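You operate a simulated robot arm through the tools that you are given. There is no shell and no other tool. Be economical: measure what you need, move in short steps, check, and stop when the job is done.

You run a simulated two-armed robot. Do the job below in one go: nothing can be reset, and whatever is moved stays where it is left.

JOB
Pick up the refill from the packing bench top with one hand, pass it to the other hand and put it on the lane of the run-off table. Set down upright: refill.

The check looks at the end state, three seconds after you hand in, the way a careful person would. Anything else that was tipped, shoved, dropped, spilled or broken makes it a failure.

ROBOT AND FRAMES
Two 6-joint arms with two-finger grippers on one trunk, on a base that drives. Base frame: it is fixed to the floor where the robot stands at the start and does not move with it; the origin is under the middle of the robot, x ahead of it, y to its left, z up; the surface under the hand at the start is at about z = 0.8. Readings come in m, degrees, newtons and seconds.
The left shoulder is at the start at [0.03, 0.178, 0.988], the right one opposite. With the tool pointing down near the work surface each hand reaches from about 0.46 to 0.84 m from the robot's upright axis, wherever it stands, measured 20 degrees to its own side. Places, roughly: lane of the run-off table [-3.5, 0.5, 0.8]. Payload 2.54 kg a hand.
Tool frame (each hand has its own): the origin (TCP) lies between the finger pads and is the grasp point; the fingertips stand 0.03 m ahead of it; z points along the fingers, y is the line along which they close. The gripper opens to 0.116 m. The gripper's body begins 0.095 m behind the TCP.
Orientation is told as [roll, pitch, yaw] about the base's x, y, z axes, in that order, counted from this pose: with the fingers straight down and closing along the base's y, the tool's x points along the base's -x, its y along +y and its z along -z.

CONTROLS
- The arms move only by the tool nudge_tool. It takes "left_rows", "right_rows" or both (then of equal length, played together; a hand with none holds still); each is a list of rows, each a list of 3 entries, a list of its own where there are three numbers: the turn, a rotation vector about the base's x, y, z in units of 4 degrees (1.0 is 4 degrees), then the shift along the base's x, y, z in units of 20 mm (1.0 is 20 mm), then the opening, from 0 (shut) to 1 (fully open). In form: [[[wx, wy, wz], [tx, ty, tz], hand], ...]. A call has 1 to 8 rows; each row shifts and turns the commanded pose from where the row before left it. A call with a number of a shift or a turn outside -1 to 1 is refused whole. A row lasts 0.2 s, in which the tool goes at most 0.05 m and 8.6 degrees; a call with a longer step from one row to the next is refused whole, and so is a gripper value outside its range. Where a pose cannot be reached the arm comes as near as it can. A force on the tool above 40 N (or 10 N above the force at the start of the call, whichever is more), or a blocked arm, ends the call early, and 0.2 s more pass. The fingers move at their own pace (about 0.153 m/s each) and stop on an object; they squeeze with about 40 N. The grip force told is the motor's: it shows also when the fingers shut on nothing. Time passes only in rows, and 0.2 s behind the last, so rows that do not move let the fingers close. It gives the time, the measured TCP pose, the force on the tool (base axes), the opening and the grip force at its end, in the units of the frame above (readings bear some noise), with the torque about the TCP (base axes, N m) and any sound that the robot's microphone picked up.
- Cameras (640 x 400 px; columns grow to the right, rows downward): "scene" is now at [0.0434, 0.019, 1.7094]; the picture's right is [0.26, -0.97, 0.00], its down [-0.75, -0.20, -0.62] and it looks along [0.60, 0.16, -0.78] (base axes); focal length 272 px, centre (320, 200). "left" rides on the left gripper at [0.069, 0.015, -0.122] in its tool frame; the picture's right is [-0.21, 0.98, 0.00], its down [-0.83, -0.18, -0.53] and it looks along [-0.52, -0.11, 0.85] (tool axes); focal length 251 px, centre (320, 200). "right" rides on the right gripper at [0.069, -0.015, -0.122] in its tool frame; the picture's right is [0.21, 0.98, 0.00], its down [-0.83, 0.18, -0.53] and it looks along [-0.52, 0.11, 0.85] (tool axes); focal length 251 px, centre (320, 200). There is no depth. A picture from a camera that has moved, and an enlarged one, comes with that camera's place and axes in the base frame and with its lens.
- get_image(camera): a new picture of that camera. The clock stands still meanwhile.
- lift_body(by): slides the trunk up (or, below 0, down) by that many m; the arms and the scene camera ride with it, the base frame stays. It gives what a move gives, with no picture.
- drive_base(legs): drives the robot by 1 to 6 legs, each [ahead, left, turn to the left] in m, m and degrees, along the robot's own axes; the way and the turn of a leg run together, so that a leg with both is an arc; at most 1.5 m and 180 degrees a leg. The arms and the cameras ride along, it lands a little off, and it stops where it bumps. It gives what a move gives.
- turn_head(pan, tilt): turns the head with the scene camera to pan (to the left, within 143 degrees either way) and tilt (down, from -29 to 69), counted from straight ahead of the robot. It gives what a move gives.
- zoom(camera, box): a new picture of the part [left, top, right, bottom] of that camera's present view, enlarged. The clock stands still meanwhile.
- close_job(): hands the job in; it is judged then, once.

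Go step by step. Nothing tells you exact positions but the pictures and the camera data: compare them with the known pose of the tool, close in by small moves and look again before you grip or let go. The budget is 120 turns and 92 pictures, counting those below and the enlarged ones. Unless the task says otherwise, let go and move clear before handing in, and close with one line.

The tools are called after "Call:" by a JSON object that holds its "method" and its "body". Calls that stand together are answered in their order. nudge_tool: Moves the arms, as the interface text tells. Its arguments: {"type":"object","properties":{"left_rows":{"type":"array","items":{"type":"array"}},"right_rows":{"type":"array","items":{"type":"array"}}},"required":[]} The other tools are called the same way: lift_body (by) slides the trunk up or down; drive_base (legs) drives the base; turn_head (pan, tilt) turns the head that bears the scene camera; get_image (camera) takes a picture; zoom (camera, box) takes an enlarged picture of a part of a camera's view; close_job () hands the job in.

At the start:

```text
time_s: 0.0
left_ee_pos: [0.4539, 0.3956, 1.0837]
left_orientation: [0.0, 0.0, 0.0]
left_force: [-0.2, -1.4, -0.7]
left_ft_torque: [0.03, -0.01, -0.01]
left_opening: 0.116
left_grasp_force: 0.1
right_ee_pos: [0.6153, -0.0411, 1.0469]
right_orientation: [-0.1, 0.0, 0.0]
right_force: [-0.1, -0.2, 0.7]
right_ft_torque: [0.0, 0.0, -0.01]
right_opening: 0.1162
right_grasp_force: 0.0
trunk travel left (down, up): [-0.2, 0.34]
robot x, y, heading: [-0.0021, -0.0018, -0.1]
head pan, tilt: [15.1, 51.4]
```

scene: 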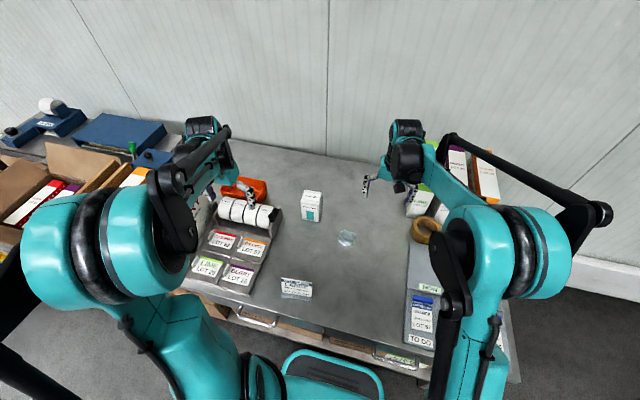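
right: 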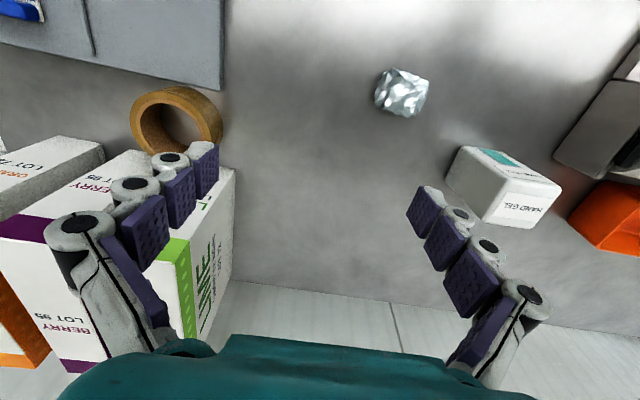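
left: 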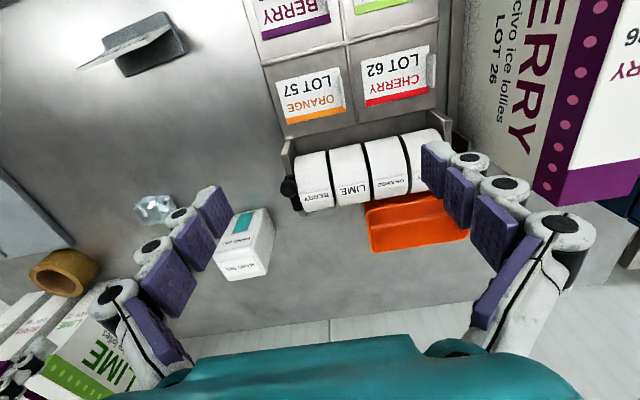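

I see a bench with a white "HAND GEL" carton, a crumpled foil ball, a sign card, label rolls and boxes. I'll zoom to find which one is the refill.

Call:
{"method": "zoom", "body": {"camera": "scene", "box": [260, 170, 400, 310]}}

Call:
{"method": "zoom", "body": {"camera": "right", "box": [340, 50, 580, 240]}}

Call:
{"method": "zoom", "body": {"camera": "scene", "box": [380, 130, 540, 370]}}

```text
2.86 times, centred on (330, 240) of scene
camera zoom: at [0.0434, 0.019, 1.7094], right [0.26, -0.97, 0.0], down [-0.75, -0.2, -0.62], along [0.6, 0.16, -0.78], focal length 778 px, centre (291, 86)
```

zoom: 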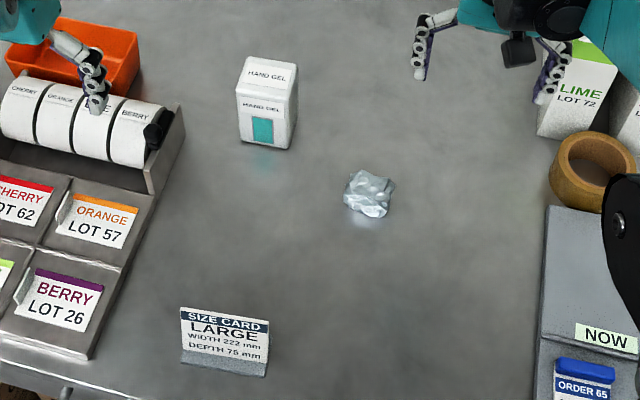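

```text
2.11 times, centred on (460, 145) of right
camera zoom: at [0.5468, -0.0553, 1.1703], right [-0.21, 0.98, 0.0], down [0.83, 0.18, 0.53], along [0.52, 0.11, -0.85], focal length 529 px, centre (25, 316)
```

zoom: 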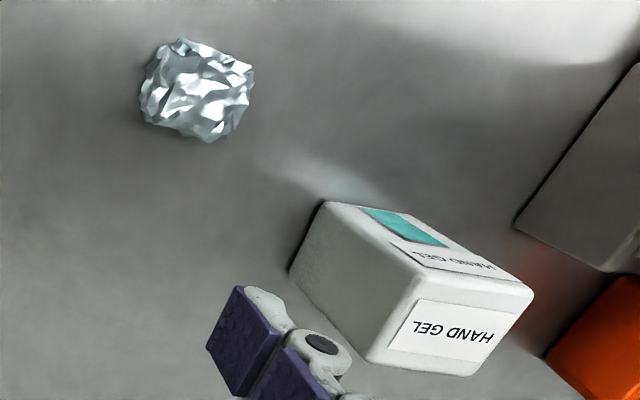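

```text
1.67 times, centred on (460, 250) of scene
camera zoom: at [0.0434, 0.019, 1.7094], right [0.26, -0.97, 0.0], down [-0.75, -0.2, -0.62], along [0.6, 0.16, -0.78], focal length 454 px, centre (87, 117)
```

zoom: 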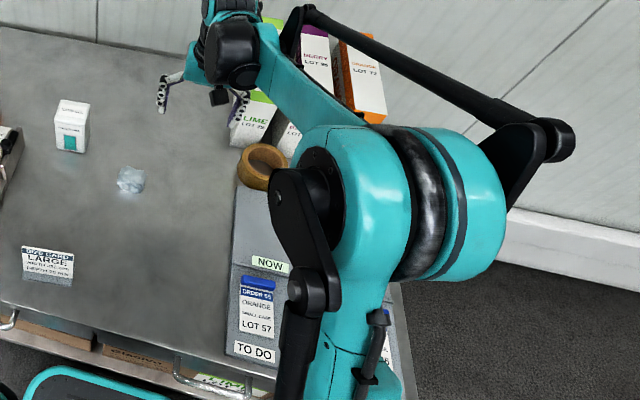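

The "HAND GEL" carton looks like the refill (upright, on the open bench top). I'll glance behind at the run-off table for the lane and anything else, before choosing.

Call:
{"method": "turn_head", "body": {"pan": 142, "tilt": 20}}

Call:
{"method": "get_image", "body": {"camera": "scene"}}

```text
time_s: 2.1
left_ee_pos: [0.454, 0.3982, 1.0827]
left_orientation: [-0.1, 0.0, -0.1]
left_force: [0.4, 0.7, 0.3]
left_ft_torque: [0.01, 0.01, 0.02]
left_opening: 0.1158
left_grasp_force: 0.1
right_ee_pos: [0.6165, -0.0402, 1.0473]
right_orientation: [0.1, 0.0, 0.0]
right_force: [0.3, 0.4, 0.3]
right_ft_torque: [0.02, -0.06, 0.0]
right_opening: 0.1161
right_grasp_force: 0.0
trunk travel left (down, up): [-0.2, 0.34]
robot x, y, heading: [-0.002, -0.002, -0.1]
head pan, tilt: [142.0, 20.0]
```

```text
85 pictures are left
camera scene: at [-0.103, 0.0567, 1.7568], right [0.62, 0.79, 0.0], down [0.27, -0.21, -0.94], along [-0.74, 0.58, -0.34], focal length 272 px, centre (320, 200)
```

scene: 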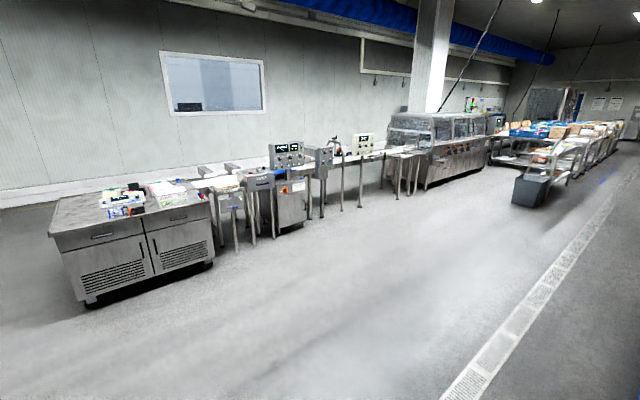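

The run-off table is the steel cabinet behind at left. Zoom on it.

Call:
{"method": "zoom", "body": {"camera": "scene", "box": [30, 140, 270, 310]}}

Call:
{"method": "turn_head", "body": {"pan": -10, "tilt": 55}}

Call:
{"method": "get_image", "body": {"camera": "scene"}}

```text
2.35 times, centred on (150, 225) of scene
camera zoom: at [-0.103, 0.0567, 1.7568], right [0.62, 0.79, 0.0], down [0.27, -0.21, -0.94], along [-0.74, 0.58, -0.34], focal length 640 px, centre (720, 141)
```

zoom: 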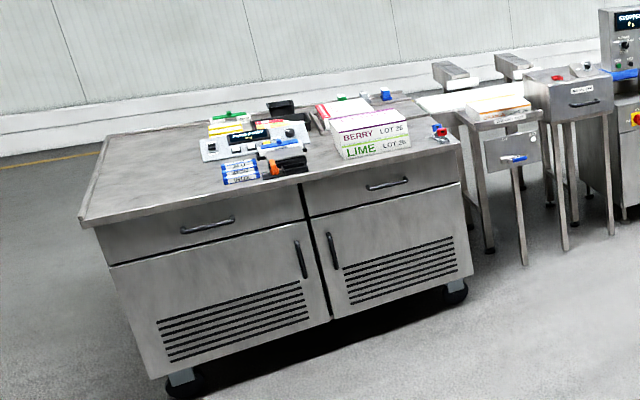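

```text
time_s: 4.5
left_ee_pos: [0.4539, 0.397, 1.0833]
left_orientation: [0.0, 0.0, 0.0]
left_force: [-0.1, -0.6, 0.0]
left_ft_torque: [-0.03, 0.01, 0.02]
left_opening: 0.1159
left_grasp_force: 0.2
right_ee_pos: [0.6153, -0.0408, 1.048]
right_orientation: [0.0, 0.0, 0.0]
right_force: [-0.7, 0.4, 0.4]
right_ft_torque: [-0.04, -0.03, 0.03]
right_opening: 0.116
right_grasp_force: 0.0
trunk travel left (down, up): [-0.2, 0.34]
robot x, y, heading: [-0.0034, 0.0, -0.0]
head pan, tilt: [-10.0, 55.0]
```

```text
83 pictures are left
camera scene: at [0.0413, -0.0132, 1.7047], right [-0.17, -0.98, 0.0], down [-0.81, 0.14, -0.57], along [0.56, -0.1, -0.82], focal length 272 px, centre (320, 200)
```

scene: 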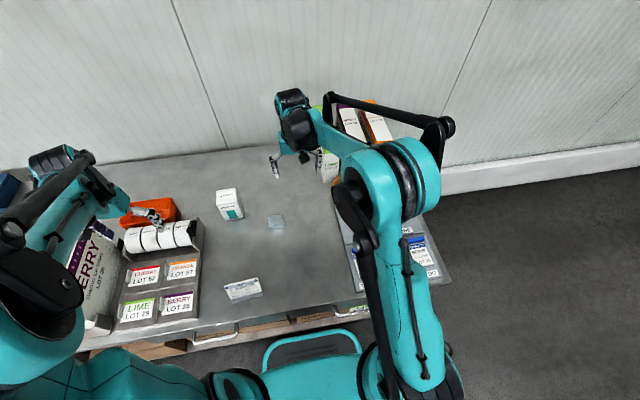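

The refill (HAND GEL carton, about 70×70×100 mm) stands near [0.665, 0.215], and the lane is on the steel cabinet behind. Plan: left hand picks it from above, right hand takes it lower from the right side, then drive. First, move the left hand over it and the right hand back.

Call:
{"method": "nudge_tool", "body": {"left_rows": [[[0, 0, 0], [1, -1, 0], 1], [[0, 0, 0], [1, -1, 0], 1], [[0, 0, 0], [1, -1, 0], 1], [[0, 0, 0], [1, -1, 0], 1], [[0, 0, 0], [1, -1, 0], 1], [[0, 0, 0], [1, -1, 0], 1], [[0, 0, 0], [1, -1, 0], 1], [[0, 0, 0], [1, -1, 0], 1]], "right_rows": [[[0, 0, 0], [-0.6, -0.6, 0.5], 1], [[0, 0, 0], [-0.6, -0.6, 0.5], 1], [[0, 0, 0], [-0.6, -0.6, 0.5], 1], [[0, 0, 0], [-0.6, -0.6, 0.5], 1], [[0, 0, 0], [-0.6, -0.6, 0.5], 1], [[0, 0, 0], [-0.6, -0.6, 0.5], 1], [[0, 0, 0], [-0.6, -0.6, 0.5], 1], [[0, 0, 0], [-0.6, -0.6, 0.5], 1]]}}

Call:
{"method": "get_image", "body": {"camera": "left"}}

Call:
{"method": "get_image", "body": {"camera": "scene"}}

```text
time_s: 6.2
left_ee_pos: [0.614, 0.2354, 1.0832]
left_orientation: [0.0, 0.0, 0.0]
left_force: [0.5, -0.2, 0.0]
left_ft_torque: [0.02, 0.02, 0.01]
left_opening: 0.1161
left_grasp_force: 0.1
right_ee_pos: [0.5216, -0.1388, 1.1282]
right_orientation: [0.1, 0.0, 0.0]
right_force: [0.7, -1.1, 0.5]
right_ft_torque: [0.02, -0.02, 0.01]
right_opening: 0.1162
right_grasp_force: 0.0
trunk travel left (down, up): [-0.2, 0.34]
robot x, y, heading: [0.0006, -0.002, 0.0]
head pan, tilt: [-10.0, 55.0]
```

```text
82 pictures are left
camera left: at [0.5458, 0.2512, 1.2059], right [0.21, 0.98, 0.0], down [0.83, -0.18, 0.53], along [0.52, -0.11, -0.85], focal length 251 px, centre (320, 200)
```

left: 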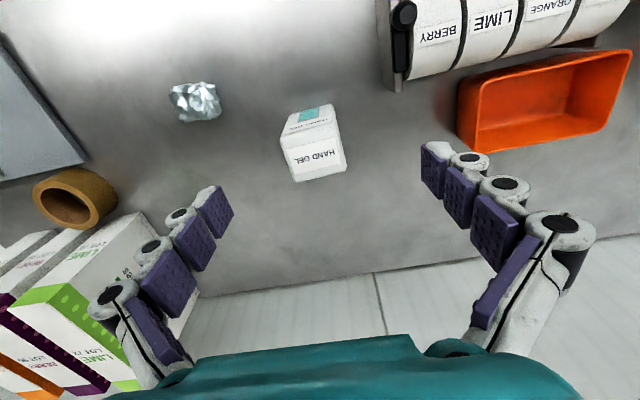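

```text
81 pictures are left
camera scene: at [0.0415, -0.0143, 1.7046], right [-0.17, -0.98, 0.0], down [-0.81, 0.14, -0.57], along [0.56, -0.1, -0.82], focal length 272 px, centre (320, 200)
```

scene: 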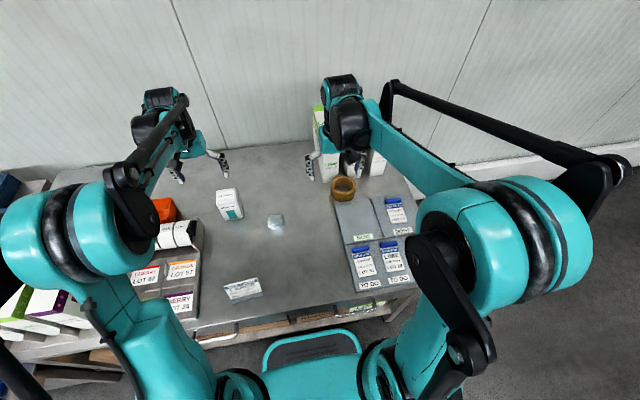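

The carton is in view ahead of the left fingers; zoom to measure it.

Call:
{"method": "zoom", "body": {"camera": "left", "box": [260, 80, 380, 200]}}

Call:
{"method": "zoom", "body": {"camera": "scene", "box": [190, 160, 290, 250]}}

```text
3.33 times, centred on (320, 140) of left
camera zoom: at [0.5458, 0.2512, 1.2059], right [0.21, 0.98, 0.0], down [0.83, -0.18, 0.53], along [0.52, -0.11, -0.85], focal length 838 px, centre (320, 400)
```

zoom: 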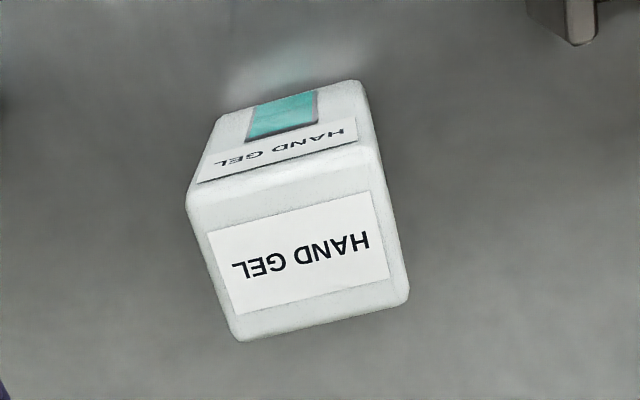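

```text
4.44 times, centred on (240, 205) of scene
camera zoom: at [0.0415, -0.0143, 1.7046], right [-0.17, -0.98, 0.0], down [-0.81, 0.14, -0.57], along [0.56, -0.1, -0.82], focal length 1210 px, centre (676, 178)
```

zoom: 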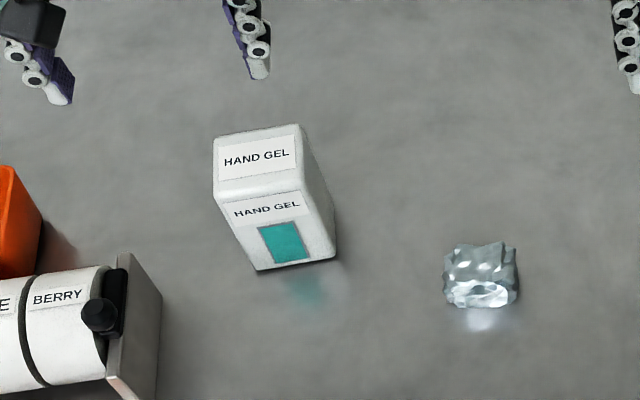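

Carton measured: x 0.630–0.685, y 0.188–0.255, top about 0.91, square to the axes. Centre the left hand over [0.658, 0.221] at z ≈ 0.98.

Call:
{"method": "nudge_tool", "body": {"left_rows": [[[0, 0, 0], [0.75, -0.25, 0], 1], [[0, 0, 0], [0.75, -0.25, 0], 1], [[0, 0, 0], [0.7, -0.22, 0], 1], [[0, 0, 0], [0, 0, -1], 1], [[0, 0, 0], [0, 0, -1], 1], [[0, 0, 0], [0, 0, -1], 1], [[0, 0, 0], [0, 0, -1], 1], [[0, 0, 0], [0, 0, -1], 1]]}}

Call:
{"method": "get_image", "body": {"camera": "left"}}

Call:
{"method": "zoom", "body": {"camera": "scene", "box": [140, 100, 290, 250]}}

```text
time_s: 8.1
left_ee_pos: [0.6592, 0.223, 0.9838]
left_orientation: [-0.1, 0.0, 0.0]
left_force: [-0.3, -0.2, -0.2]
left_ft_torque: [0.0, 0.01, -0.01]
left_opening: 0.1159
left_grasp_force: 0.0
right_ee_pos: [0.5207, -0.1382, 1.1285]
right_orientation: [0.0, -0.1, 0.1]
right_force: [0.7, 0.2, -0.6]
right_ft_torque: [-0.02, 0.02, 0.02]
right_opening: 0.1162
right_grasp_force: 0.0
trunk travel left (down, up): [-0.2, 0.34]
robot x, y, heading: [0.0005, 0.0008, 0.2]
head pan, tilt: [-10.0, 55.0]
```

```text
78 pictures are left
camera left: at [0.5914, 0.2385, 1.1058], right [0.21, 0.98, 0.0], down [0.83, -0.18, 0.53], along [0.52, -0.11, -0.85], focal length 251 px, centre (320, 200)
```

left: 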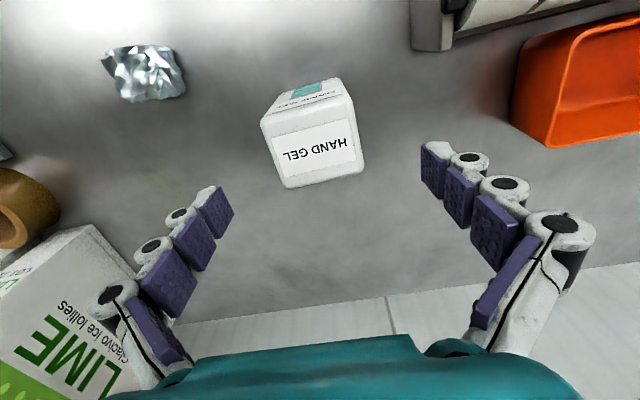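

```text
2.67 times, centred on (215, 175) of scene
camera zoom: at [0.042, -0.0131, 1.7046], right [-0.17, -0.98, 0.0], down [-0.81, 0.14, -0.57], along [0.56, -0.1, -0.82], focal length 726 px, centre (600, 267)
```

zoom: 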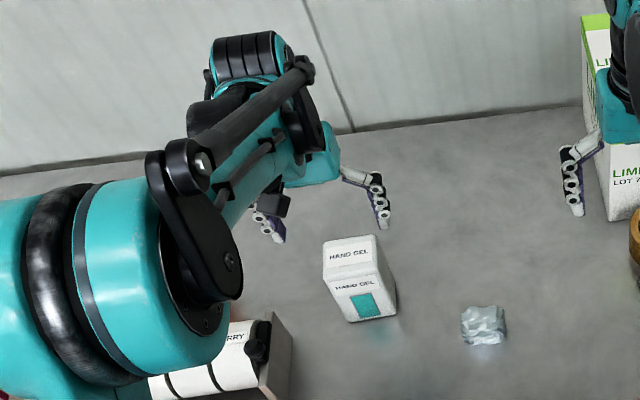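

The hand is centred over the carton. Descend straight to TCP z ≈ 0.88.

Call:
{"method": "nudge_tool", "body": {"left_rows": [[[0, 0, 0], [0, -0.12, -0.9], 1], [[0, 0, 0], [0, 0, -0.9], 1], [[0, 0, 0], [0, 0, -0.9], 1], [[0, 0, 0], [0, 0, -0.9], 1], [[0, 0, 0], [0, 0, -0.8], 1], [[0, 0, 0], [0, 0, -0.7], 1]]}}

Call:
{"method": "get_image", "body": {"camera": "left"}}

Call:
{"method": "zoom", "body": {"camera": "scene", "box": [190, 150, 290, 250]}}

```text
time_s: 9.4
left_ee_pos: [0.6574, 0.2206, 0.8806]
left_orientation: [0.1, 0.1, 0.1]
left_force: [-0.8, 0.2, -1.2]
left_ft_torque: [0.01, 0.0, 0.0]
left_opening: 0.1158
left_grasp_force: 0.0
right_ee_pos: [0.5215, -0.1387, 1.1281]
right_orientation: [0.0, 0.0, -0.1]
right_force: [-0.1, -0.1, 0.1]
right_ft_torque: [-0.03, 0.02, 0.02]
right_opening: 0.1159
right_grasp_force: 0.0
trunk travel left (down, up): [-0.2, 0.34]
robot x, y, heading: [0.0, -0.0032, 0.0]
head pan, tilt: [-10.0, 55.0]
```

```text
76 pictures are left
camera left: at [0.5894, 0.2358, 1.0025], right [0.21, 0.98, 0.0], down [0.83, -0.18, 0.53], along [0.52, -0.11, -0.85], focal length 251 px, centre (320, 200)
```

left: 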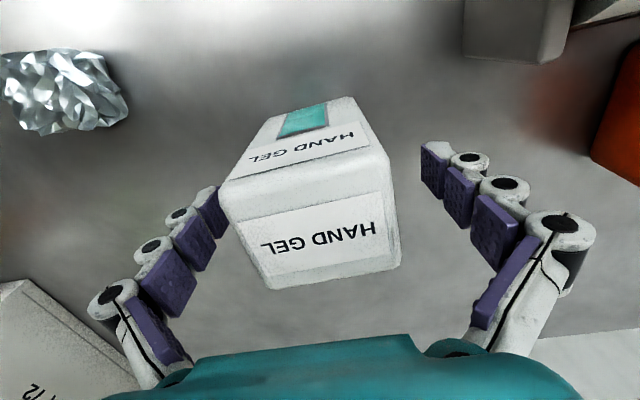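

```text
4.00 times, centred on (240, 200) of scene
camera zoom: at [0.0418, -0.0132, 1.7046], right [-0.17, -0.98, 0.0], down [-0.81, 0.14, -0.57], along [0.56, -0.1, -0.82], focal length 1089 px, centre (640, 200)
```

zoom: 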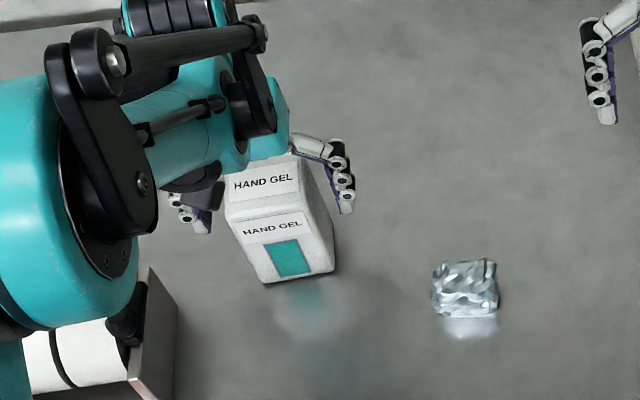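

The carton sits centred between the fingers. Close the left hand.

Call:
{"method": "nudge_tool", "body": {"left_rows": [[[0, 0, 0], [0, 0, 0], 0.7], [[0, 0, 0], [0, 0, 0], 0.5], [[0, 0, 0], [0, 0, 0], 0.3], [[0, 0, 0], [0, 0, 0], 0.3], [[0, 0, 0], [0, 0, 0], 0.3]]}}

Call:
{"method": "get_image", "body": {"camera": "left"}}

```text
time_s: 10.7
left_ee_pos: [0.6574, 0.2191, 0.8808]
left_orientation: [0.0, 0.0, -0.1]
left_force: [0.7, -2.3, 2.8]
left_ft_torque: [-0.15, 0.02, 0.07]
left_opening: 0.0721
left_grasp_force: 39.6
right_ee_pos: [0.521, -0.1395, 1.1288]
right_orientation: [0.1, 0.0, 0.0]
right_force: [-0.1, -0.2, -0.5]
right_ft_torque: [-0.01, -0.02, 0.04]
right_opening: 0.1161
right_grasp_force: 0.1
trunk travel left (down, up): [-0.2, 0.34]
robot x, y, heading: [-0.0021, -0.0009, 0.0]
head pan, tilt: [-10.0, 55.0]
```

```text
74 pictures are left
camera left: at [0.589, 0.2353, 1.003], right [0.21, 0.98, 0.0], down [0.83, -0.18, 0.53], along [0.52, -0.11, -0.85], focal length 251 px, centre (320, 200)
```

left: 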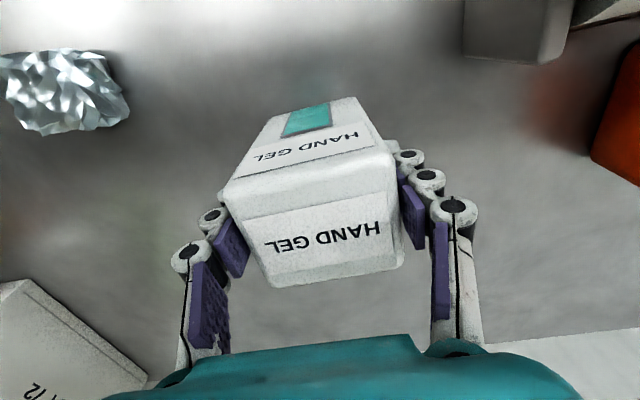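

Gripped at 72 mm with 40 N. Lift straight up.

Call:
{"method": "nudge_tool", "body": {"left_rows": [[[0, 0, 0], [0, 0, 0.5], 0.2], [[0, 0, 0], [0, 0, 1], 0.2], [[0, 0, 0], [0, 0, 1], 0.2], [[0, 0, 0], [0, 0, 1], 0.2], [[0, 0, 0], [0, 0, 1], 0.2], [[0, 0, 0], [0, 0, 1], 0.2], [[0, 0, 0], [0, 0, 1], 0.2], [[0, 0, 0], [0, 0, 1], 0.2]]}}

Call:
{"method": "get_image", "body": {"camera": "scene"}}

```text
time_s: 12.4
left_ee_pos: [0.6582, 0.2206, 1.03]
left_orientation: [-0.1, 0.0, 0.0]
left_force: [0.9, 0.9, -6.2]
left_ft_torque: [-0.03, 0.01, -0.02]
left_opening: 0.0717
left_grasp_force: 40.3
right_ee_pos: [0.5197, -0.1386, 1.1286]
right_orientation: [0.0, -0.1, 0.0]
right_force: [-0.3, 0.0, -0.6]
right_ft_torque: [-0.01, -0.01, -0.01]
right_opening: 0.1157
right_grasp_force: 0.0
trunk travel left (down, up): [-0.2, 0.34]
robot x, y, heading: [0.001, -0.0007, -0.0]
head pan, tilt: [-10.0, 55.0]
```

```text
73 pictures are left
camera scene: at [0.0416, -0.0132, 1.7046], right [-0.17, -0.98, 0.0], down [-0.81, 0.14, -0.57], along [0.56, -0.1, -0.82], focal length 272 px, centre (320, 200)
```

scene: 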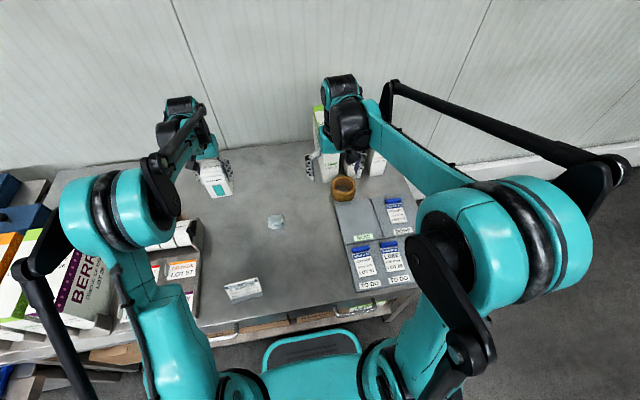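

Lifted cleanly (about 0.6 kg). Now turn the right hand to yaw +90, roll ~55 (fingers pointing left and down) while staying clear.

Call:
{"method": "nudge_tool", "body": {"right_rows": [[[0.51, -0.51, 0.98], [0, -0.4, 0], 1], [[0.51, -0.51, 0.98], [0, -0.4, 0], 1], [[0.51, -0.51, 0.98], [0, -0.4, 0], 1], [[0.51, -0.51, 0.98], [0, -0.4, 0], 1], [[0.51, -0.51, 0.98], [0, -0.4, 0], 1], [[0.51, -0.51, 0.98], [0, -0.4, 0], 1], [[0.51, -0.51, 0.98], [0, -0.4, 0], 1]]}}

Call:
{"method": "nudge_tool", "body": {"right_rows": [[[0.51, -0.51, 0.98], [0, 0, 0], 1], [[0.51, -0.51, 0.98], [0, 0, 0], 1], [[0.51, -0.51, 0.98], [0, 0, 0], 1], [[0.51, -0.51, 0.98], [0, 0, 0], 1], [[0.51, -0.51, 0.98], [0, 0, 0], 1], [[0.51, -0.51, 0.98], [0, 0, 0], 1], [[0.51, -0.51, 0.98], [0, 0, 0], 1]]}}

Call:
{"method": "get_image", "body": {"camera": "scene"}}

```text
time_s: 14.1
left_ee_pos: [0.6594, 0.2205, 1.0295]
left_orientation: [0.0, 0.1, 0.0]
left_force: [0.1, 0.9, -5.4]
left_ft_torque: [0.02, 0.02, 0.01]
left_opening: 0.0717
left_grasp_force: 41.1
right_ee_pos: [0.5194, -0.1937, 1.1286]
right_orientation: [10.8, -17.1, 26.2]
right_force: [0.3, -0.4, 0.5]
right_ft_torque: [-0.01, -0.02, 0.0]
right_opening: 0.1159
right_grasp_force: 0.1
trunk travel left (down, up): [-0.2, 0.34]
robot x, y, heading: [0.0018, -0.0026, 0.0]
head pan, tilt: [-10.0, 55.0]
```

```text
time_s: 15.7
left_ee_pos: [0.6591, 0.2206, 1.0294]
left_orientation: [0.0, 0.1, 0.0]
left_force: [0.3, -0.9, -5.5]
left_ft_torque: [0.02, 0.04, -0.04]
left_opening: 0.0716
left_grasp_force: 39.9
right_ee_pos: [0.5205, -0.1925, 1.1277]
right_orientation: [12.8, -37.0, 52.9]
right_force: [-0.2, 0.4, 0.4]
right_ft_torque: [0.02, -0.01, 0.02]
right_opening: 0.1158
right_grasp_force: 0.0
trunk travel left (down, up): [-0.2, 0.34]
robot x, y, heading: [0.0017, -0.0003, -0.1]
head pan, tilt: [-10.0, 55.0]
```

```text
72 pictures are left
camera scene: at [0.0423, -0.0135, 1.7046], right [-0.17, -0.98, 0.0], down [-0.81, 0.14, -0.57], along [0.56, -0.1, -0.82], focal length 272 px, centre (320, 200)
```

scene: 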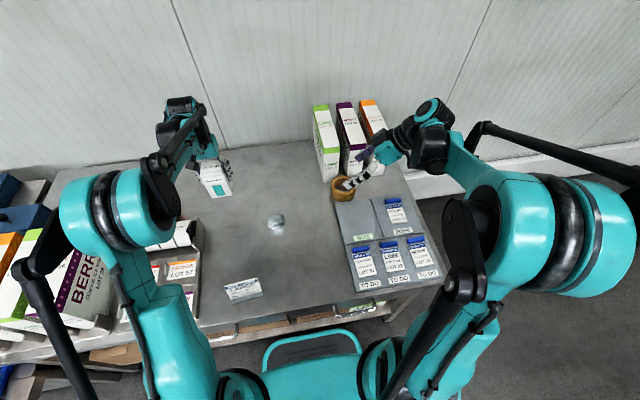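

It follows fine. Finish the rotation and bring the left hand with the carton toward the middle.

Call:
{"method": "nudge_tool", "body": {"right_rows": [[[0.51, -0.51, 0.98], [0, 0, 0], 1], [[0.51, -0.51, 0.98], [0, 0, 0], 1], [[0.51, -0.51, 0.98], [0, 0, 0], 1], [[0.51, -0.51, 0.98], [0, 0, 0], 1], [[0.51, -0.51, 0.98], [0, 0, 0], 1], [[0.51, -0.51, 0.98], [0, 0, 0], 1], [[0.51, -0.51, 0.98], [0, 0, 0], 1]], "left_rows": [[[0, 0, 0], [-0.5, -0.8, 0.3], 0.2], [[0, 0, 0], [-0.5, -0.8, 0.3], 0.2], [[0, 0, 0], [-0.5, -0.8, 0.3], 0.2], [[0, 0, 0], [-0.5, -0.8, 0.3], 0.2], [[0, 0, 0], [-0.5, -0.8, 0.3], 0.2], [[0, 0, 0], [-0.5, -0.8, 0.3], 0.2], [[0, 0, 0], [-0.5, -0.8, 0.3], 0.2]]}}

Call:
{"method": "get_image", "body": {"camera": "scene"}}

Call:
{"method": "get_image", "body": {"camera": "right"}}

```text
time_s: 17.2
left_ee_pos: [0.5893, 0.1057, 1.0732]
left_orientation: [0.0, 0.0, 0.1]
left_force: [0.8, 0.0, -5.3]
left_ft_torque: [-0.03, 0.05, -0.03]
left_opening: 0.0714
left_grasp_force: 39.6
right_ee_pos: [0.5183, -0.1943, 1.1269]
right_orientation: [0.1, -55.1, 89.9]
right_force: [0.1, -0.5, 0.0]
right_ft_torque: [0.0, 0.0, -0.02]
right_opening: 0.1159
right_grasp_force: 0.1
trunk travel left (down, up): [-0.2, 0.34]
robot x, y, heading: [0.0018, -0.0018, 0.2]
head pan, tilt: [-10.0, 55.0]
```

```text
71 pictures are left
camera scene: at [0.0419, -0.0142, 1.7046], right [-0.17, -0.98, 0.0], down [-0.81, 0.14, -0.57], along [0.56, -0.1, -0.82], focal length 272 px, centre (320, 200)
```

scene: 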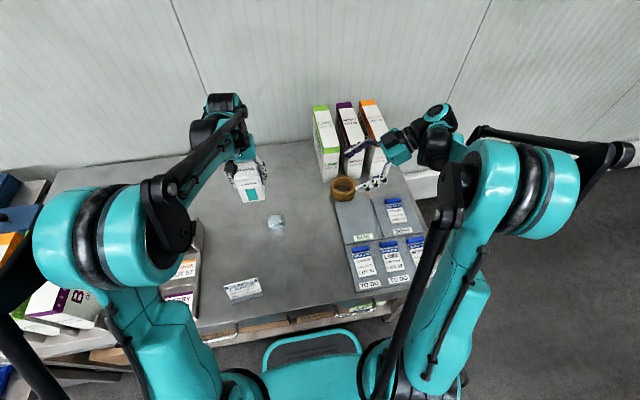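

```text
70 pictures are left
camera right: at [0.5354, -0.3334, 1.1413], right [-0.98, -0.12, -0.18], down [-0.18, 0.04, 0.98], along [-0.11, 0.99, -0.06], focal length 251 px, centre (320, 200)
```

right: 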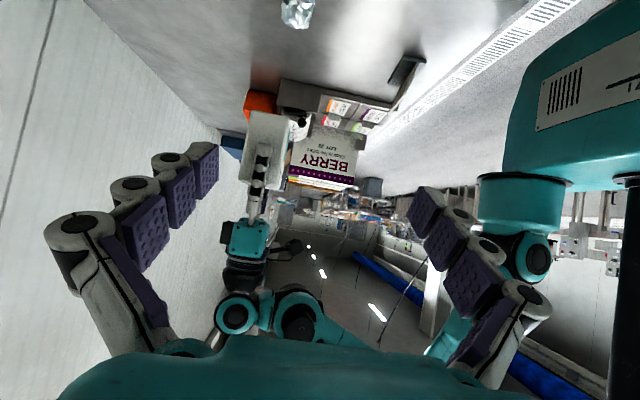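

The right hand is oriented as planned. The carton bottom is now at z ≈ 0.993, centre about [0.591, 0.106]; move the right hand to a standoff on its approach line.

Call:
{"method": "nudge_tool", "body": {"right_rows": [[[0, 0, 0], [0.455, 1, -0.06], 1], [[0, 0, 0], [0.455, 1, -0.06], 1], [[0, 0, 0], [0.455, 1, -0.06], 1], [[0, 0, 0], [0.455, 1, -0.06], 1], [[0, 0, 0], [0.455, 1, -0.06], 1], [[0, 0, 0], [0.455, 1, -0.06], 1], [[0, 0, 0], [0.455, 1, -0.06], 1], [[0, 0, 0], [0.455, 0.8, -0.06], 1]]}}

Call:
{"method": "get_image", "body": {"camera": "right"}}

Call:
{"method": "get_image", "body": {"camera": "scene"}}

```text
time_s: 19.1
left_ee_pos: [0.5899, 0.1071, 1.0727]
left_orientation: [0.0, 0.0, 0.0]
left_force: [0.3, -0.4, -6.4]
left_ft_torque: [-0.01, 0.01, 0.01]
left_opening: 0.0714
left_grasp_force: 39.4
right_ee_pos: [0.5917, -0.0353, 1.1157]
right_orientation: [0.2, -55.0, 89.7]
right_force: [-0.2, -1.3, -0.2]
right_ft_torque: [-0.01, 0.0, 0.02]
right_opening: 0.1161
right_grasp_force: 0.0
trunk travel left (down, up): [-0.2, 0.34]
robot x, y, heading: [0.0001, 0.0017, -0.3]
head pan, tilt: [-10.0, 55.0]
```

```text
69 pictures are left
camera right: at [0.607, -0.1748, 1.1308], right [-0.98, -0.12, -0.17], down [-0.18, 0.04, 0.98], along [-0.11, 0.99, -0.06], focal length 251 px, centre (320, 200)
```

right: 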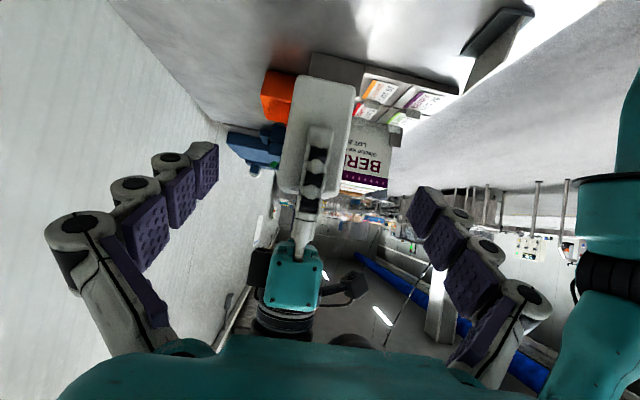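

```text
68 pictures are left
camera scene: at [0.0425, -0.013, 1.7046], right [-0.17, -0.98, 0.0], down [-0.81, 0.14, -0.57], along [0.56, -0.1, -0.82], focal length 272 px, centre (320, 200)
```

scene: 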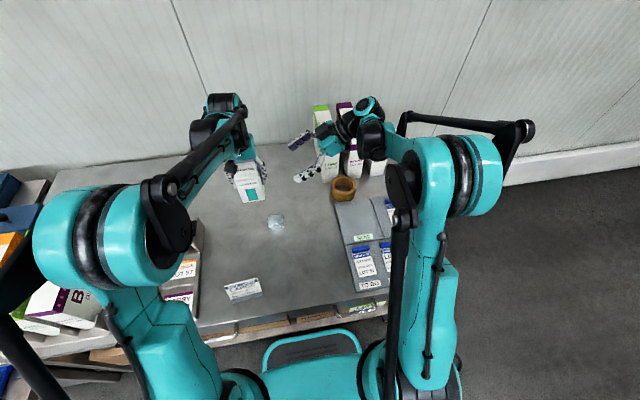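

The carton lies on the approach line. Advance most of the way.

Call:
{"method": "nudge_tool", "body": {"right_rows": [[[0, 0, 0], [0.08, 0.85, -0.53], 1], [[0, 0, 0], [0, 0.85, -0.53], 1], [[0, 0, 0], [0, 0.85, -0.53], 1], [[0, 0, 0], [0, 0.85, -0.53], 1], [[0, 0, 0], [0, 0.85, -0.53], 1], [[0, 0, 0], [0, 0.85, -0.53], 1]]}}

Call:
{"method": "get_image", "body": {"camera": "right"}}

Call:
{"method": "zoom", "body": {"camera": "scene", "box": [190, 80, 380, 220]}}

```text
time_s: 20.4
left_ee_pos: [0.5893, 0.1086, 1.0735]
left_orientation: [0.0, 0.0, 0.0]
left_force: [0.4, 1.3, -4.8]
left_ft_torque: [0.02, 0.06, 0.01]
left_opening: 0.0714
left_grasp_force: 40.4
right_ee_pos: [0.5938, 0.0656, 1.0536]
right_orientation: [0.1, -54.9, 89.8]
right_force: [0.5, 0.0, -0.1]
right_ft_torque: [0.01, 0.0, 0.02]
right_opening: 0.1156
right_grasp_force: 0.1
trunk travel left (down, up): [-0.2, 0.34]
robot x, y, heading: [-0.003, -0.0036, -0.0]
head pan, tilt: [-10.0, 55.0]
```

```text
67 pictures are left
camera right: at [0.6096, -0.0732, 1.0678], right [-0.98, -0.12, -0.17], down [-0.18, 0.04, 0.98], along [-0.11, 0.99, -0.06], focal length 251 px, centre (320, 200)
```

right: 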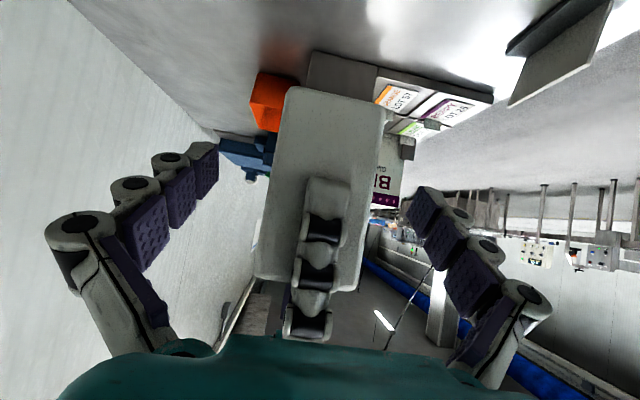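

```text
2.86 times, centred on (285, 150) of scene
camera zoom: at [0.0422, -0.0127, 1.7046], right [-0.17, -0.98, 0.0], down [-0.81, 0.14, -0.57], along [0.56, -0.1, -0.82], focal length 778 px, centre (420, 343)
```

zoom: 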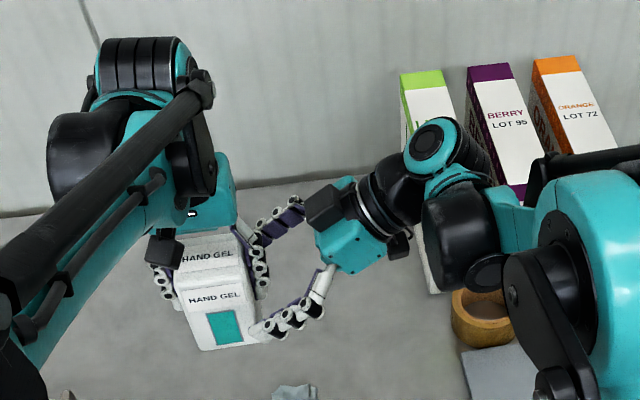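

Clear on all sides. Advance the last 42 mm.

Call:
{"method": "nudge_tool", "body": {"right_rows": [[[0, 0, 0], [0, 0.6, -0.38], 1], [[0, 0, 0], [0, 0.6, -0.38], 1], [[0, 0, 0], [0, 0.6, -0.38], 1]]}}

Call:
{"method": "get_image", "body": {"camera": "right"}}

Call:
{"method": "zoom", "body": {"camera": "scene", "box": [190, 120, 320, 220]}}

```text
time_s: 21.2
left_ee_pos: [0.5905, 0.1088, 1.0724]
left_orientation: [-0.1, 0.0, -0.1]
left_force: [0.1, -0.1, -5.5]
left_ft_torque: [-0.02, 0.04, -0.02]
left_opening: 0.0713
left_grasp_force: 39.5
right_ee_pos: [0.595, 0.1017, 1.0309]
right_orientation: [0.1, -54.9, 89.7]
right_force: [-0.2, -0.1, -0.5]
right_ft_torque: [-0.01, 0.04, 0.0]
right_opening: 0.1157
right_grasp_force: 0.0
trunk travel left (down, up): [-0.2, 0.34]
robot x, y, heading: [0.0007, -0.0005, 0.1]
head pan, tilt: [-10.0, 55.0]
```

```text
65 pictures are left
camera right: at [0.61, -0.0364, 1.0441], right [-0.98, -0.12, -0.17], down [-0.18, 0.04, 0.98], along [-0.11, 0.99, -0.06], focal length 251 px, centre (320, 200)
```

right: 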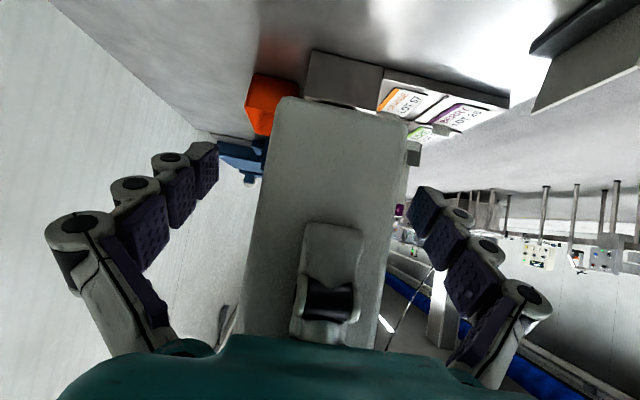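

```text
4.00 times, centred on (255, 170) of scene
camera zoom: at [0.0424, -0.0125, 1.7046], right [-0.17, -0.98, 0.0], down [-0.81, 0.14, -0.57], along [0.56, -0.1, -0.82], focal length 1089 px, centre (580, 320)
```

zoom: 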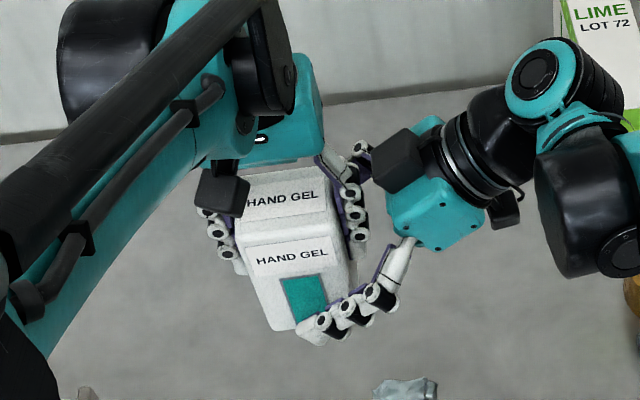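

Right fingers straddle the carton's lower part with good clearance. Close the right hand while the left holds.

Call:
{"method": "nudge_tool", "body": {"right_rows": [[[0, 0, 0], [0, 0, 0], 0.7], [[0, 0, 0], [0, 0, 0], 0.5], [[0, 0, 0], [0, 0, 0], 0.3], [[0, 0, 0], [0, 0, 0], 0.2], [[0, 0, 0], [0, 0, 0], 0.2]]}}

Call:
{"method": "zoom", "body": {"camera": "scene", "box": [190, 120, 320, 220]}}

Call:
{"method": "get_image", "body": {"camera": "left"}}

```text
time_s: 22.4
left_ee_pos: [0.5914, 0.1078, 1.0738]
left_orientation: [0.0, -0.1, 0.0]
left_force: [25.7, 8.2, -11.2]
left_ft_torque: [0.44, -1.12, -0.19]
left_opening: 0.0713
left_grasp_force: 40.5
right_ee_pos: [0.5928, 0.1023, 1.0296]
right_orientation: [0.3, -54.9, 89.9]
right_force: [-25.5, -7.4, 5.6]
right_ft_torque: [-0.06, 0.02, 0.39]
right_opening: 0.0634
right_grasp_force: 39.7
trunk travel left (down, up): [-0.2, 0.34]
robot x, y, heading: [-0.0007, -0.0005, -0.0]
head pan, tilt: [-10.0, 55.0]
```

```text
4.00 times, centred on (255, 170) of scene
camera zoom: at [0.042, -0.0132, 1.7046], right [-0.17, -0.98, 0.0], down [-0.81, 0.14, -0.57], along [0.56, -0.1, -0.82], focal length 1089 px, centre (580, 320)
```

zoom: 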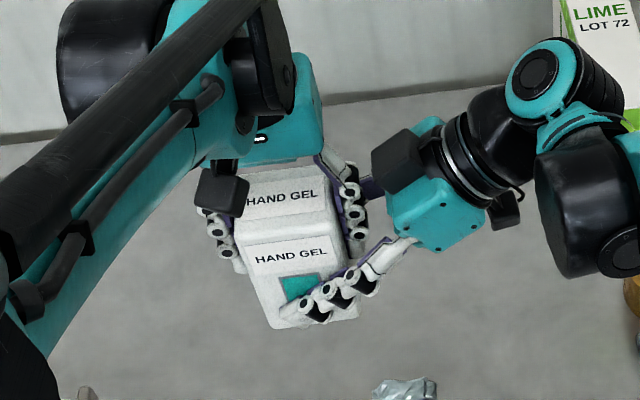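

```text
62 pictures are left
camera left: at [0.5216, 0.1235, 1.195], right [0.21, 0.98, 0.0], down [0.82, -0.18, 0.54], along [0.52, -0.11, -0.84], focal length 251 px, centre (320, 200)
```

left: 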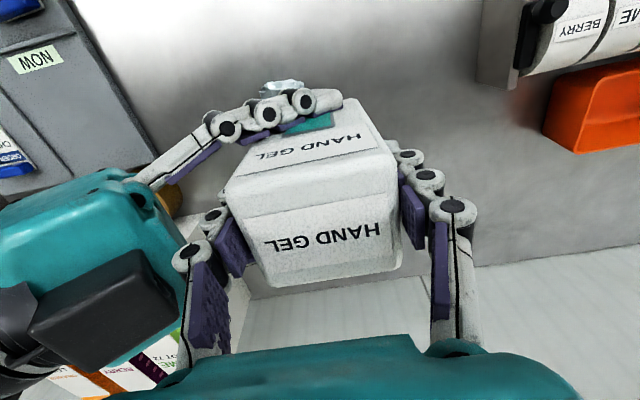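

Both hands hold it; there's a 25 N fight along x. Relieve by shifting the right hand 2–3 mm toward −x.

Call:
{"method": "nudge_tool", "body": {"right_rows": [[[0, 0, 0], [-0.12, -0.02, 0], 0.2], [[0, 0, 0], [0, 0, 0], 0.2]]}}

```text
time_s: 23.1
left_ee_pos: [0.589, 0.1079, 1.0729]
left_orientation: [0.1, -0.1, 0.1]
left_force: [15.5, 4.5, -1.5]
left_ft_torque: [0.11, -1.3, -0.35]
left_opening: 0.0713
left_grasp_force: 39.8
right_ee_pos: [0.592, 0.1002, 1.03]
right_orientation: [0.2, -54.9, 89.8]
right_force: [-15.4, -5.0, 0.9]
right_ft_torque: [0.14, 0.66, 0.41]
right_opening: 0.0633
right_grasp_force: 39.5
trunk travel left (down, up): [-0.2, 0.34]
robot x, y, heading: [0.0016, -0.0072, 0.0]
head pan, tilt: [-10.0, 55.0]
```

Call:
{"method": "nudge_tool", "body": {"right_rows": [[[0, 0, 0], [-0.15, -0.04, 0], 0.2], [[0, 0, 0], [0, 0, 0], 0.2]]}}

```text
time_s: 23.6
left_ee_pos: [0.5876, 0.1062, 1.0732]
left_orientation: [-0.1, 0.3, -0.1]
left_force: [-10.0, -6.0, 7.5]
left_ft_torque: [0.42, 0.16, -0.13]
left_opening: 0.0713
left_grasp_force: 40.2
right_ee_pos: [0.5909, 0.0999, 1.0302]
right_orientation: [-0.1, -54.8, 89.9]
right_force: [9.8, 6.3, -6.6]
right_ft_torque: [-0.76, 0.22, 0.08]
right_opening: 0.0631
right_grasp_force: 39.6
trunk travel left (down, up): [-0.2, 0.34]
robot x, y, heading: [-0.0005, 0.002, -0.1]
head pan, tilt: [-10.0, 55.0]
```

Forces are small now. Open the left hand slightly (to ~82 mm) so the right hand carries the carton.

Call:
{"method": "nudge_tool", "body": {"left_rows": [[[0, 0, 0], [0, 0, 0], 0.66], [[0, 0, 0], [0, 0, 0], 0.7], [[0, 0, 0], [0, 0, 0], 0.7]]}}

Call:
{"method": "get_image", "body": {"camera": "left"}}

```text
time_s: 24.4
left_ee_pos: [0.5891, 0.1066, 1.0741]
left_orientation: [0.0, 0.0, 0.0]
left_force: [0.7, 0.0, -0.1]
left_ft_torque: [-0.01, -0.01, 0.01]
left_opening: 0.0811
left_grasp_force: 0.1
right_ee_pos: [0.5901, 0.0995, 1.0318]
right_orientation: [0.1, -54.8, 89.7]
right_force: [1.1, -0.1, 0.0]
right_ft_torque: [-0.04, 0.0, -0.01]
right_opening: 0.0632
right_grasp_force: 40.2
trunk travel left (down, up): [-0.2, 0.34]
robot x, y, heading: [0.001, -0.0009, -0.2]
head pan, tilt: [-10.0, 55.0]
```

```text
61 pictures are left
camera left: at [0.5209, 0.1232, 1.1953], right [0.21, 0.98, 0.0], down [0.83, -0.18, 0.53], along [0.52, -0.11, -0.85], focal length 251 px, centre (320, 200)
```

left: 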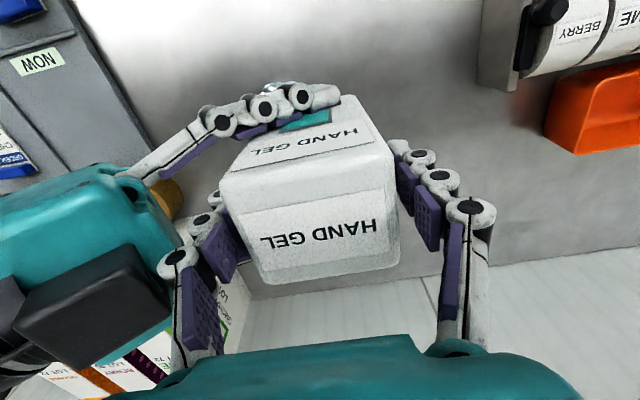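

The carton hangs in the right hand. Raise the left hand slowly straight up.

Call:
{"method": "nudge_tool", "body": {"left_rows": [[[0, 0, 0], [0, 0, 0.5], 0.7], [[0, 0, 0], [0, 0, 0.5], 0.7], [[0, 0, 0], [0, 0, 0.5], 0.7]]}}

Call:
{"method": "get_image", "body": {"camera": "left"}}

```text
time_s: 25.2
left_ee_pos: [0.5911, 0.1082, 1.1018]
left_orientation: [0.0, 0.1, 0.1]
left_force: [0.3, 0.1, -0.2]
left_ft_torque: [-0.01, -0.04, 0.01]
left_opening: 0.0814
left_grasp_force: 0.0
right_ee_pos: [0.5889, 0.1005, 1.0301]
right_orientation: [0.1, -54.9, 89.8]
right_force: [-0.4, -0.2, 0.8]
right_ft_torque: [-0.07, -0.02, -0.04]
right_opening: 0.0631
right_grasp_force: 40.2
trunk travel left (down, up): [-0.2, 0.34]
robot x, y, heading: [-0.0009, -0.0001, 0.0]
head pan, tilt: [-10.0, 55.0]
```

```text
60 pictures are left
camera left: at [0.5207, 0.1239, 1.2247], right [0.21, 0.98, 0.0], down [0.83, -0.18, 0.53], along [0.52, -0.11, -0.85], focal length 251 px, centre (320, 200)
```

left: 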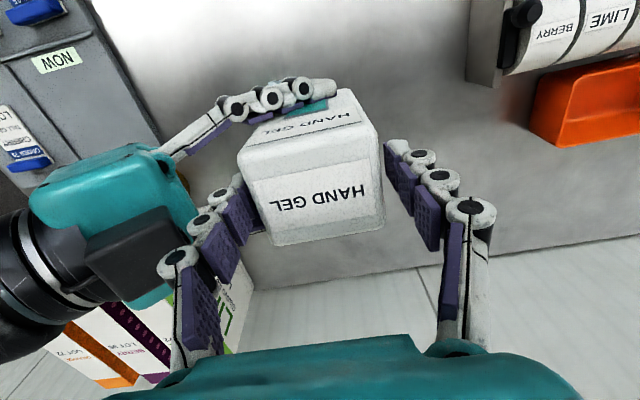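

Held well. Continue raising the left hand, then move it away to the left.

Call:
{"method": "nudge_tool", "body": {"left_rows": [[[0, 0, 0], [0, 0, 1], 0.7], [[0, 0, 0], [0, 0, 1], 0.7], [[0, 0, 0], [0, 0, 1], 0.7], [[0, 0, 0], [0, 0, 1], 0.7], [[0, 0, 0], [0, 1, 0.5], 0.7], [[0, 0, 0], [0, 1, 0], 0.7], [[0, 0, 0], [0, 1, 0], 0.7], [[0, 0, 0], [0, 1, 0], 0.7]]}}

Call:
{"method": "nudge_tool", "body": {"left_rows": [[[0, 0, 0], [-1, 1, 0], 0.7], [[0, 0, 0], [-1, 1, 0], 0.7], [[0, 0, 0], [-1, 1, 0], 0.7], [[0, 0, 0], [-1, 1, 0], 0.7], [[0, 0, 0], [-1, 1, 0], 0.7]], "right_rows": [[[0, 0, 0], [-0.5, -0.8, 0.5], 0.2], [[0, 0, 0], [-0.5, -0.8, 0.5], 0.2], [[0, 0, 0], [-0.5, -0.8, 0.5], 0.2], [[0, 0, 0], [-0.5, -0.8, 0.5], 0.2], [[0, 0, 0], [-0.5, -0.8, 0.5], 0.2]]}}

Call:
{"method": "get_image", "body": {"camera": "scene"}}

Call:
{"method": "get_image", "body": {"camera": "right"}}

```text
time_s: 27.1
left_ee_pos: [0.5883, 0.188, 1.193]
left_orientation: [0.0, -0.1, 0.0]
left_force: [-0.5, -0.1, 0.6]
left_ft_torque: [0.0, -0.01, -0.04]
left_opening: 0.0813
left_grasp_force: 0.0
right_ee_pos: [0.5885, 0.101, 1.0294]
right_orientation: [0.0, -54.8, 89.8]
right_force: [-0.6, -0.3, -0.6]
right_ft_torque: [-0.06, 0.0, 0.02]
right_opening: 0.0635
right_grasp_force: 40.2
trunk travel left (down, up): [-0.2, 0.34]
robot x, y, heading: [-0.0029, 0.0008, 0.2]
head pan, tilt: [-10.0, 55.0]
```

```text
time_s: 28.2
left_ee_pos: [0.4875, 0.2875, 1.1938]
left_orientation: [0.0, 0.0, -0.1]
left_force: [-1.0, 0.4, -0.1]
left_ft_torque: [0.02, 0.0, -0.01]
left_opening: 0.0812
left_grasp_force: 0.0
right_ee_pos: [0.5376, 0.0219, 1.0814]
right_orientation: [-0.1, -55.1, 90.0]
right_force: [0.2, 0.0, -5.9]
right_ft_torque: [-0.03, 0.01, 0.02]
right_opening: 0.0633
right_grasp_force: 40.1
trunk travel left (down, up): [-0.2, 0.34]
robot x, y, heading: [-0.0018, -0.0047, -0.0]
head pan, tilt: [-10.0, 55.0]
```

```text
59 pictures are left
camera scene: at [0.0399, -0.0135, 1.7047], right [-0.17, -0.98, 0.0], down [-0.81, 0.14, -0.57], along [0.57, -0.1, -0.82], focal length 272 px, centre (320, 200)
```

scene: 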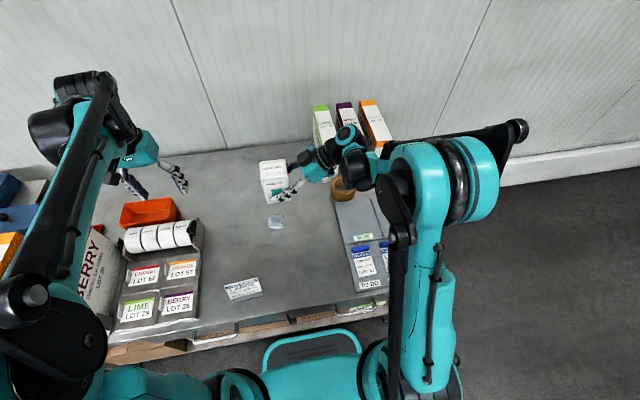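

```text
58 pictures are left
camera right: at [0.5532, -0.1184, 1.0951], right [-0.98, -0.12, -0.18], down [-0.18, 0.04, 0.98], along [-0.11, 0.99, -0.06], focal length 251 px, centre (320, 200)
```

right: 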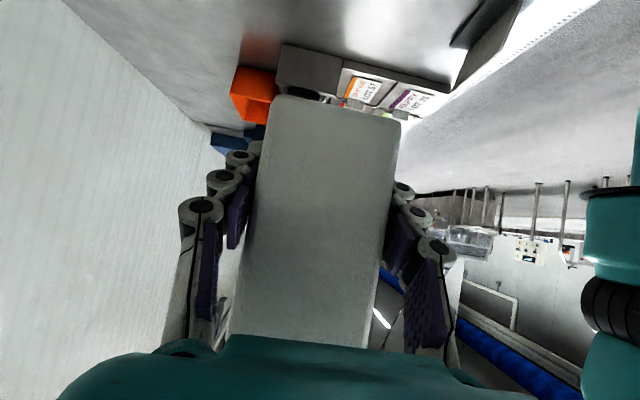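

The carton is in the right hand, upright. Now back away from the bench and turn round toward the run-off table.

Call:
{"method": "drive_base", "body": {"legs": [[-1.0, 0, 0], [0, 0, 90], [0, 0, 82]]}}

Call:
{"method": "turn_head", "body": {"pan": 0, "tilt": 25}}

Call:
{"method": "get_image", "body": {"camera": "scene"}}

```text
time_s: 40.8
left_ee_pos: [-1.5411, -0.2056, 1.1921]
left_orientation: [0.0, 0.0, 170.8]
left_force: [0.0, 0.1, -0.6]
left_ft_torque: [0.01, -0.04, -0.02]
left_opening: 0.0812
left_grasp_force: 0.0
right_ee_pos: [-1.5468, 0.0657, 1.0806]
right_orientation: [0.1, -54.9, -99.4]
right_force: [0.2, 0.3, -5.5]
right_ft_torque: [0.04, 0.01, -0.01]
right_opening: 0.0633
right_grasp_force: 40.2
trunk travel left (down, up): [-0.2, 0.34]
robot x, y, heading: [-1.0109, 0.0029, 170.9]
head pan, tilt: [-10.0, 55.0]
```

```text
time_s: 41.7
left_ee_pos: [-1.5412, -0.2045, 1.1941]
left_orientation: [0.1, 0.0, 170.8]
left_force: [0.4, 0.5, 0.1]
left_ft_torque: [0.0, 0.02, -0.04]
left_opening: 0.0811
left_grasp_force: 0.1
right_ee_pos: [-1.5465, 0.0666, 1.0802]
right_orientation: [0.1, -54.9, -99.5]
right_force: [-1.0, -0.1, -5.1]
right_ft_torque: [0.01, -0.05, 0.02]
right_opening: 0.0632
right_grasp_force: 40.3
trunk travel left (down, up): [-0.2, 0.34]
robot x, y, heading: [-1.0125, -0.001, 171.3]
head pan, tilt: [0.0, 25.0]
```

```text
57 pictures are left
camera scene: at [-1.0736, 0.0086, 1.7485], right [0.16, 0.99, 0.0], down [0.42, -0.07, -0.91], along [-0.89, 0.15, -0.42], focal length 272 px, centre (320, 200)
```

scene: 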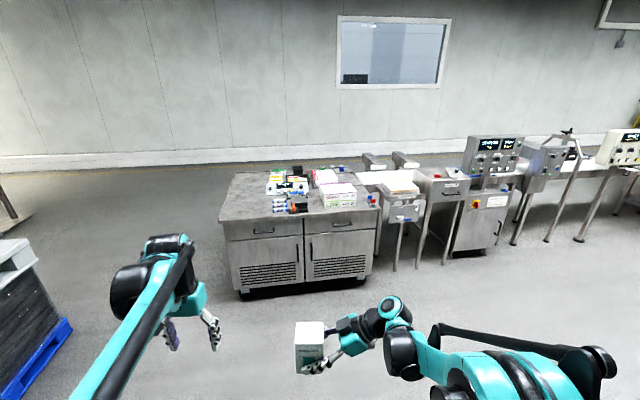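

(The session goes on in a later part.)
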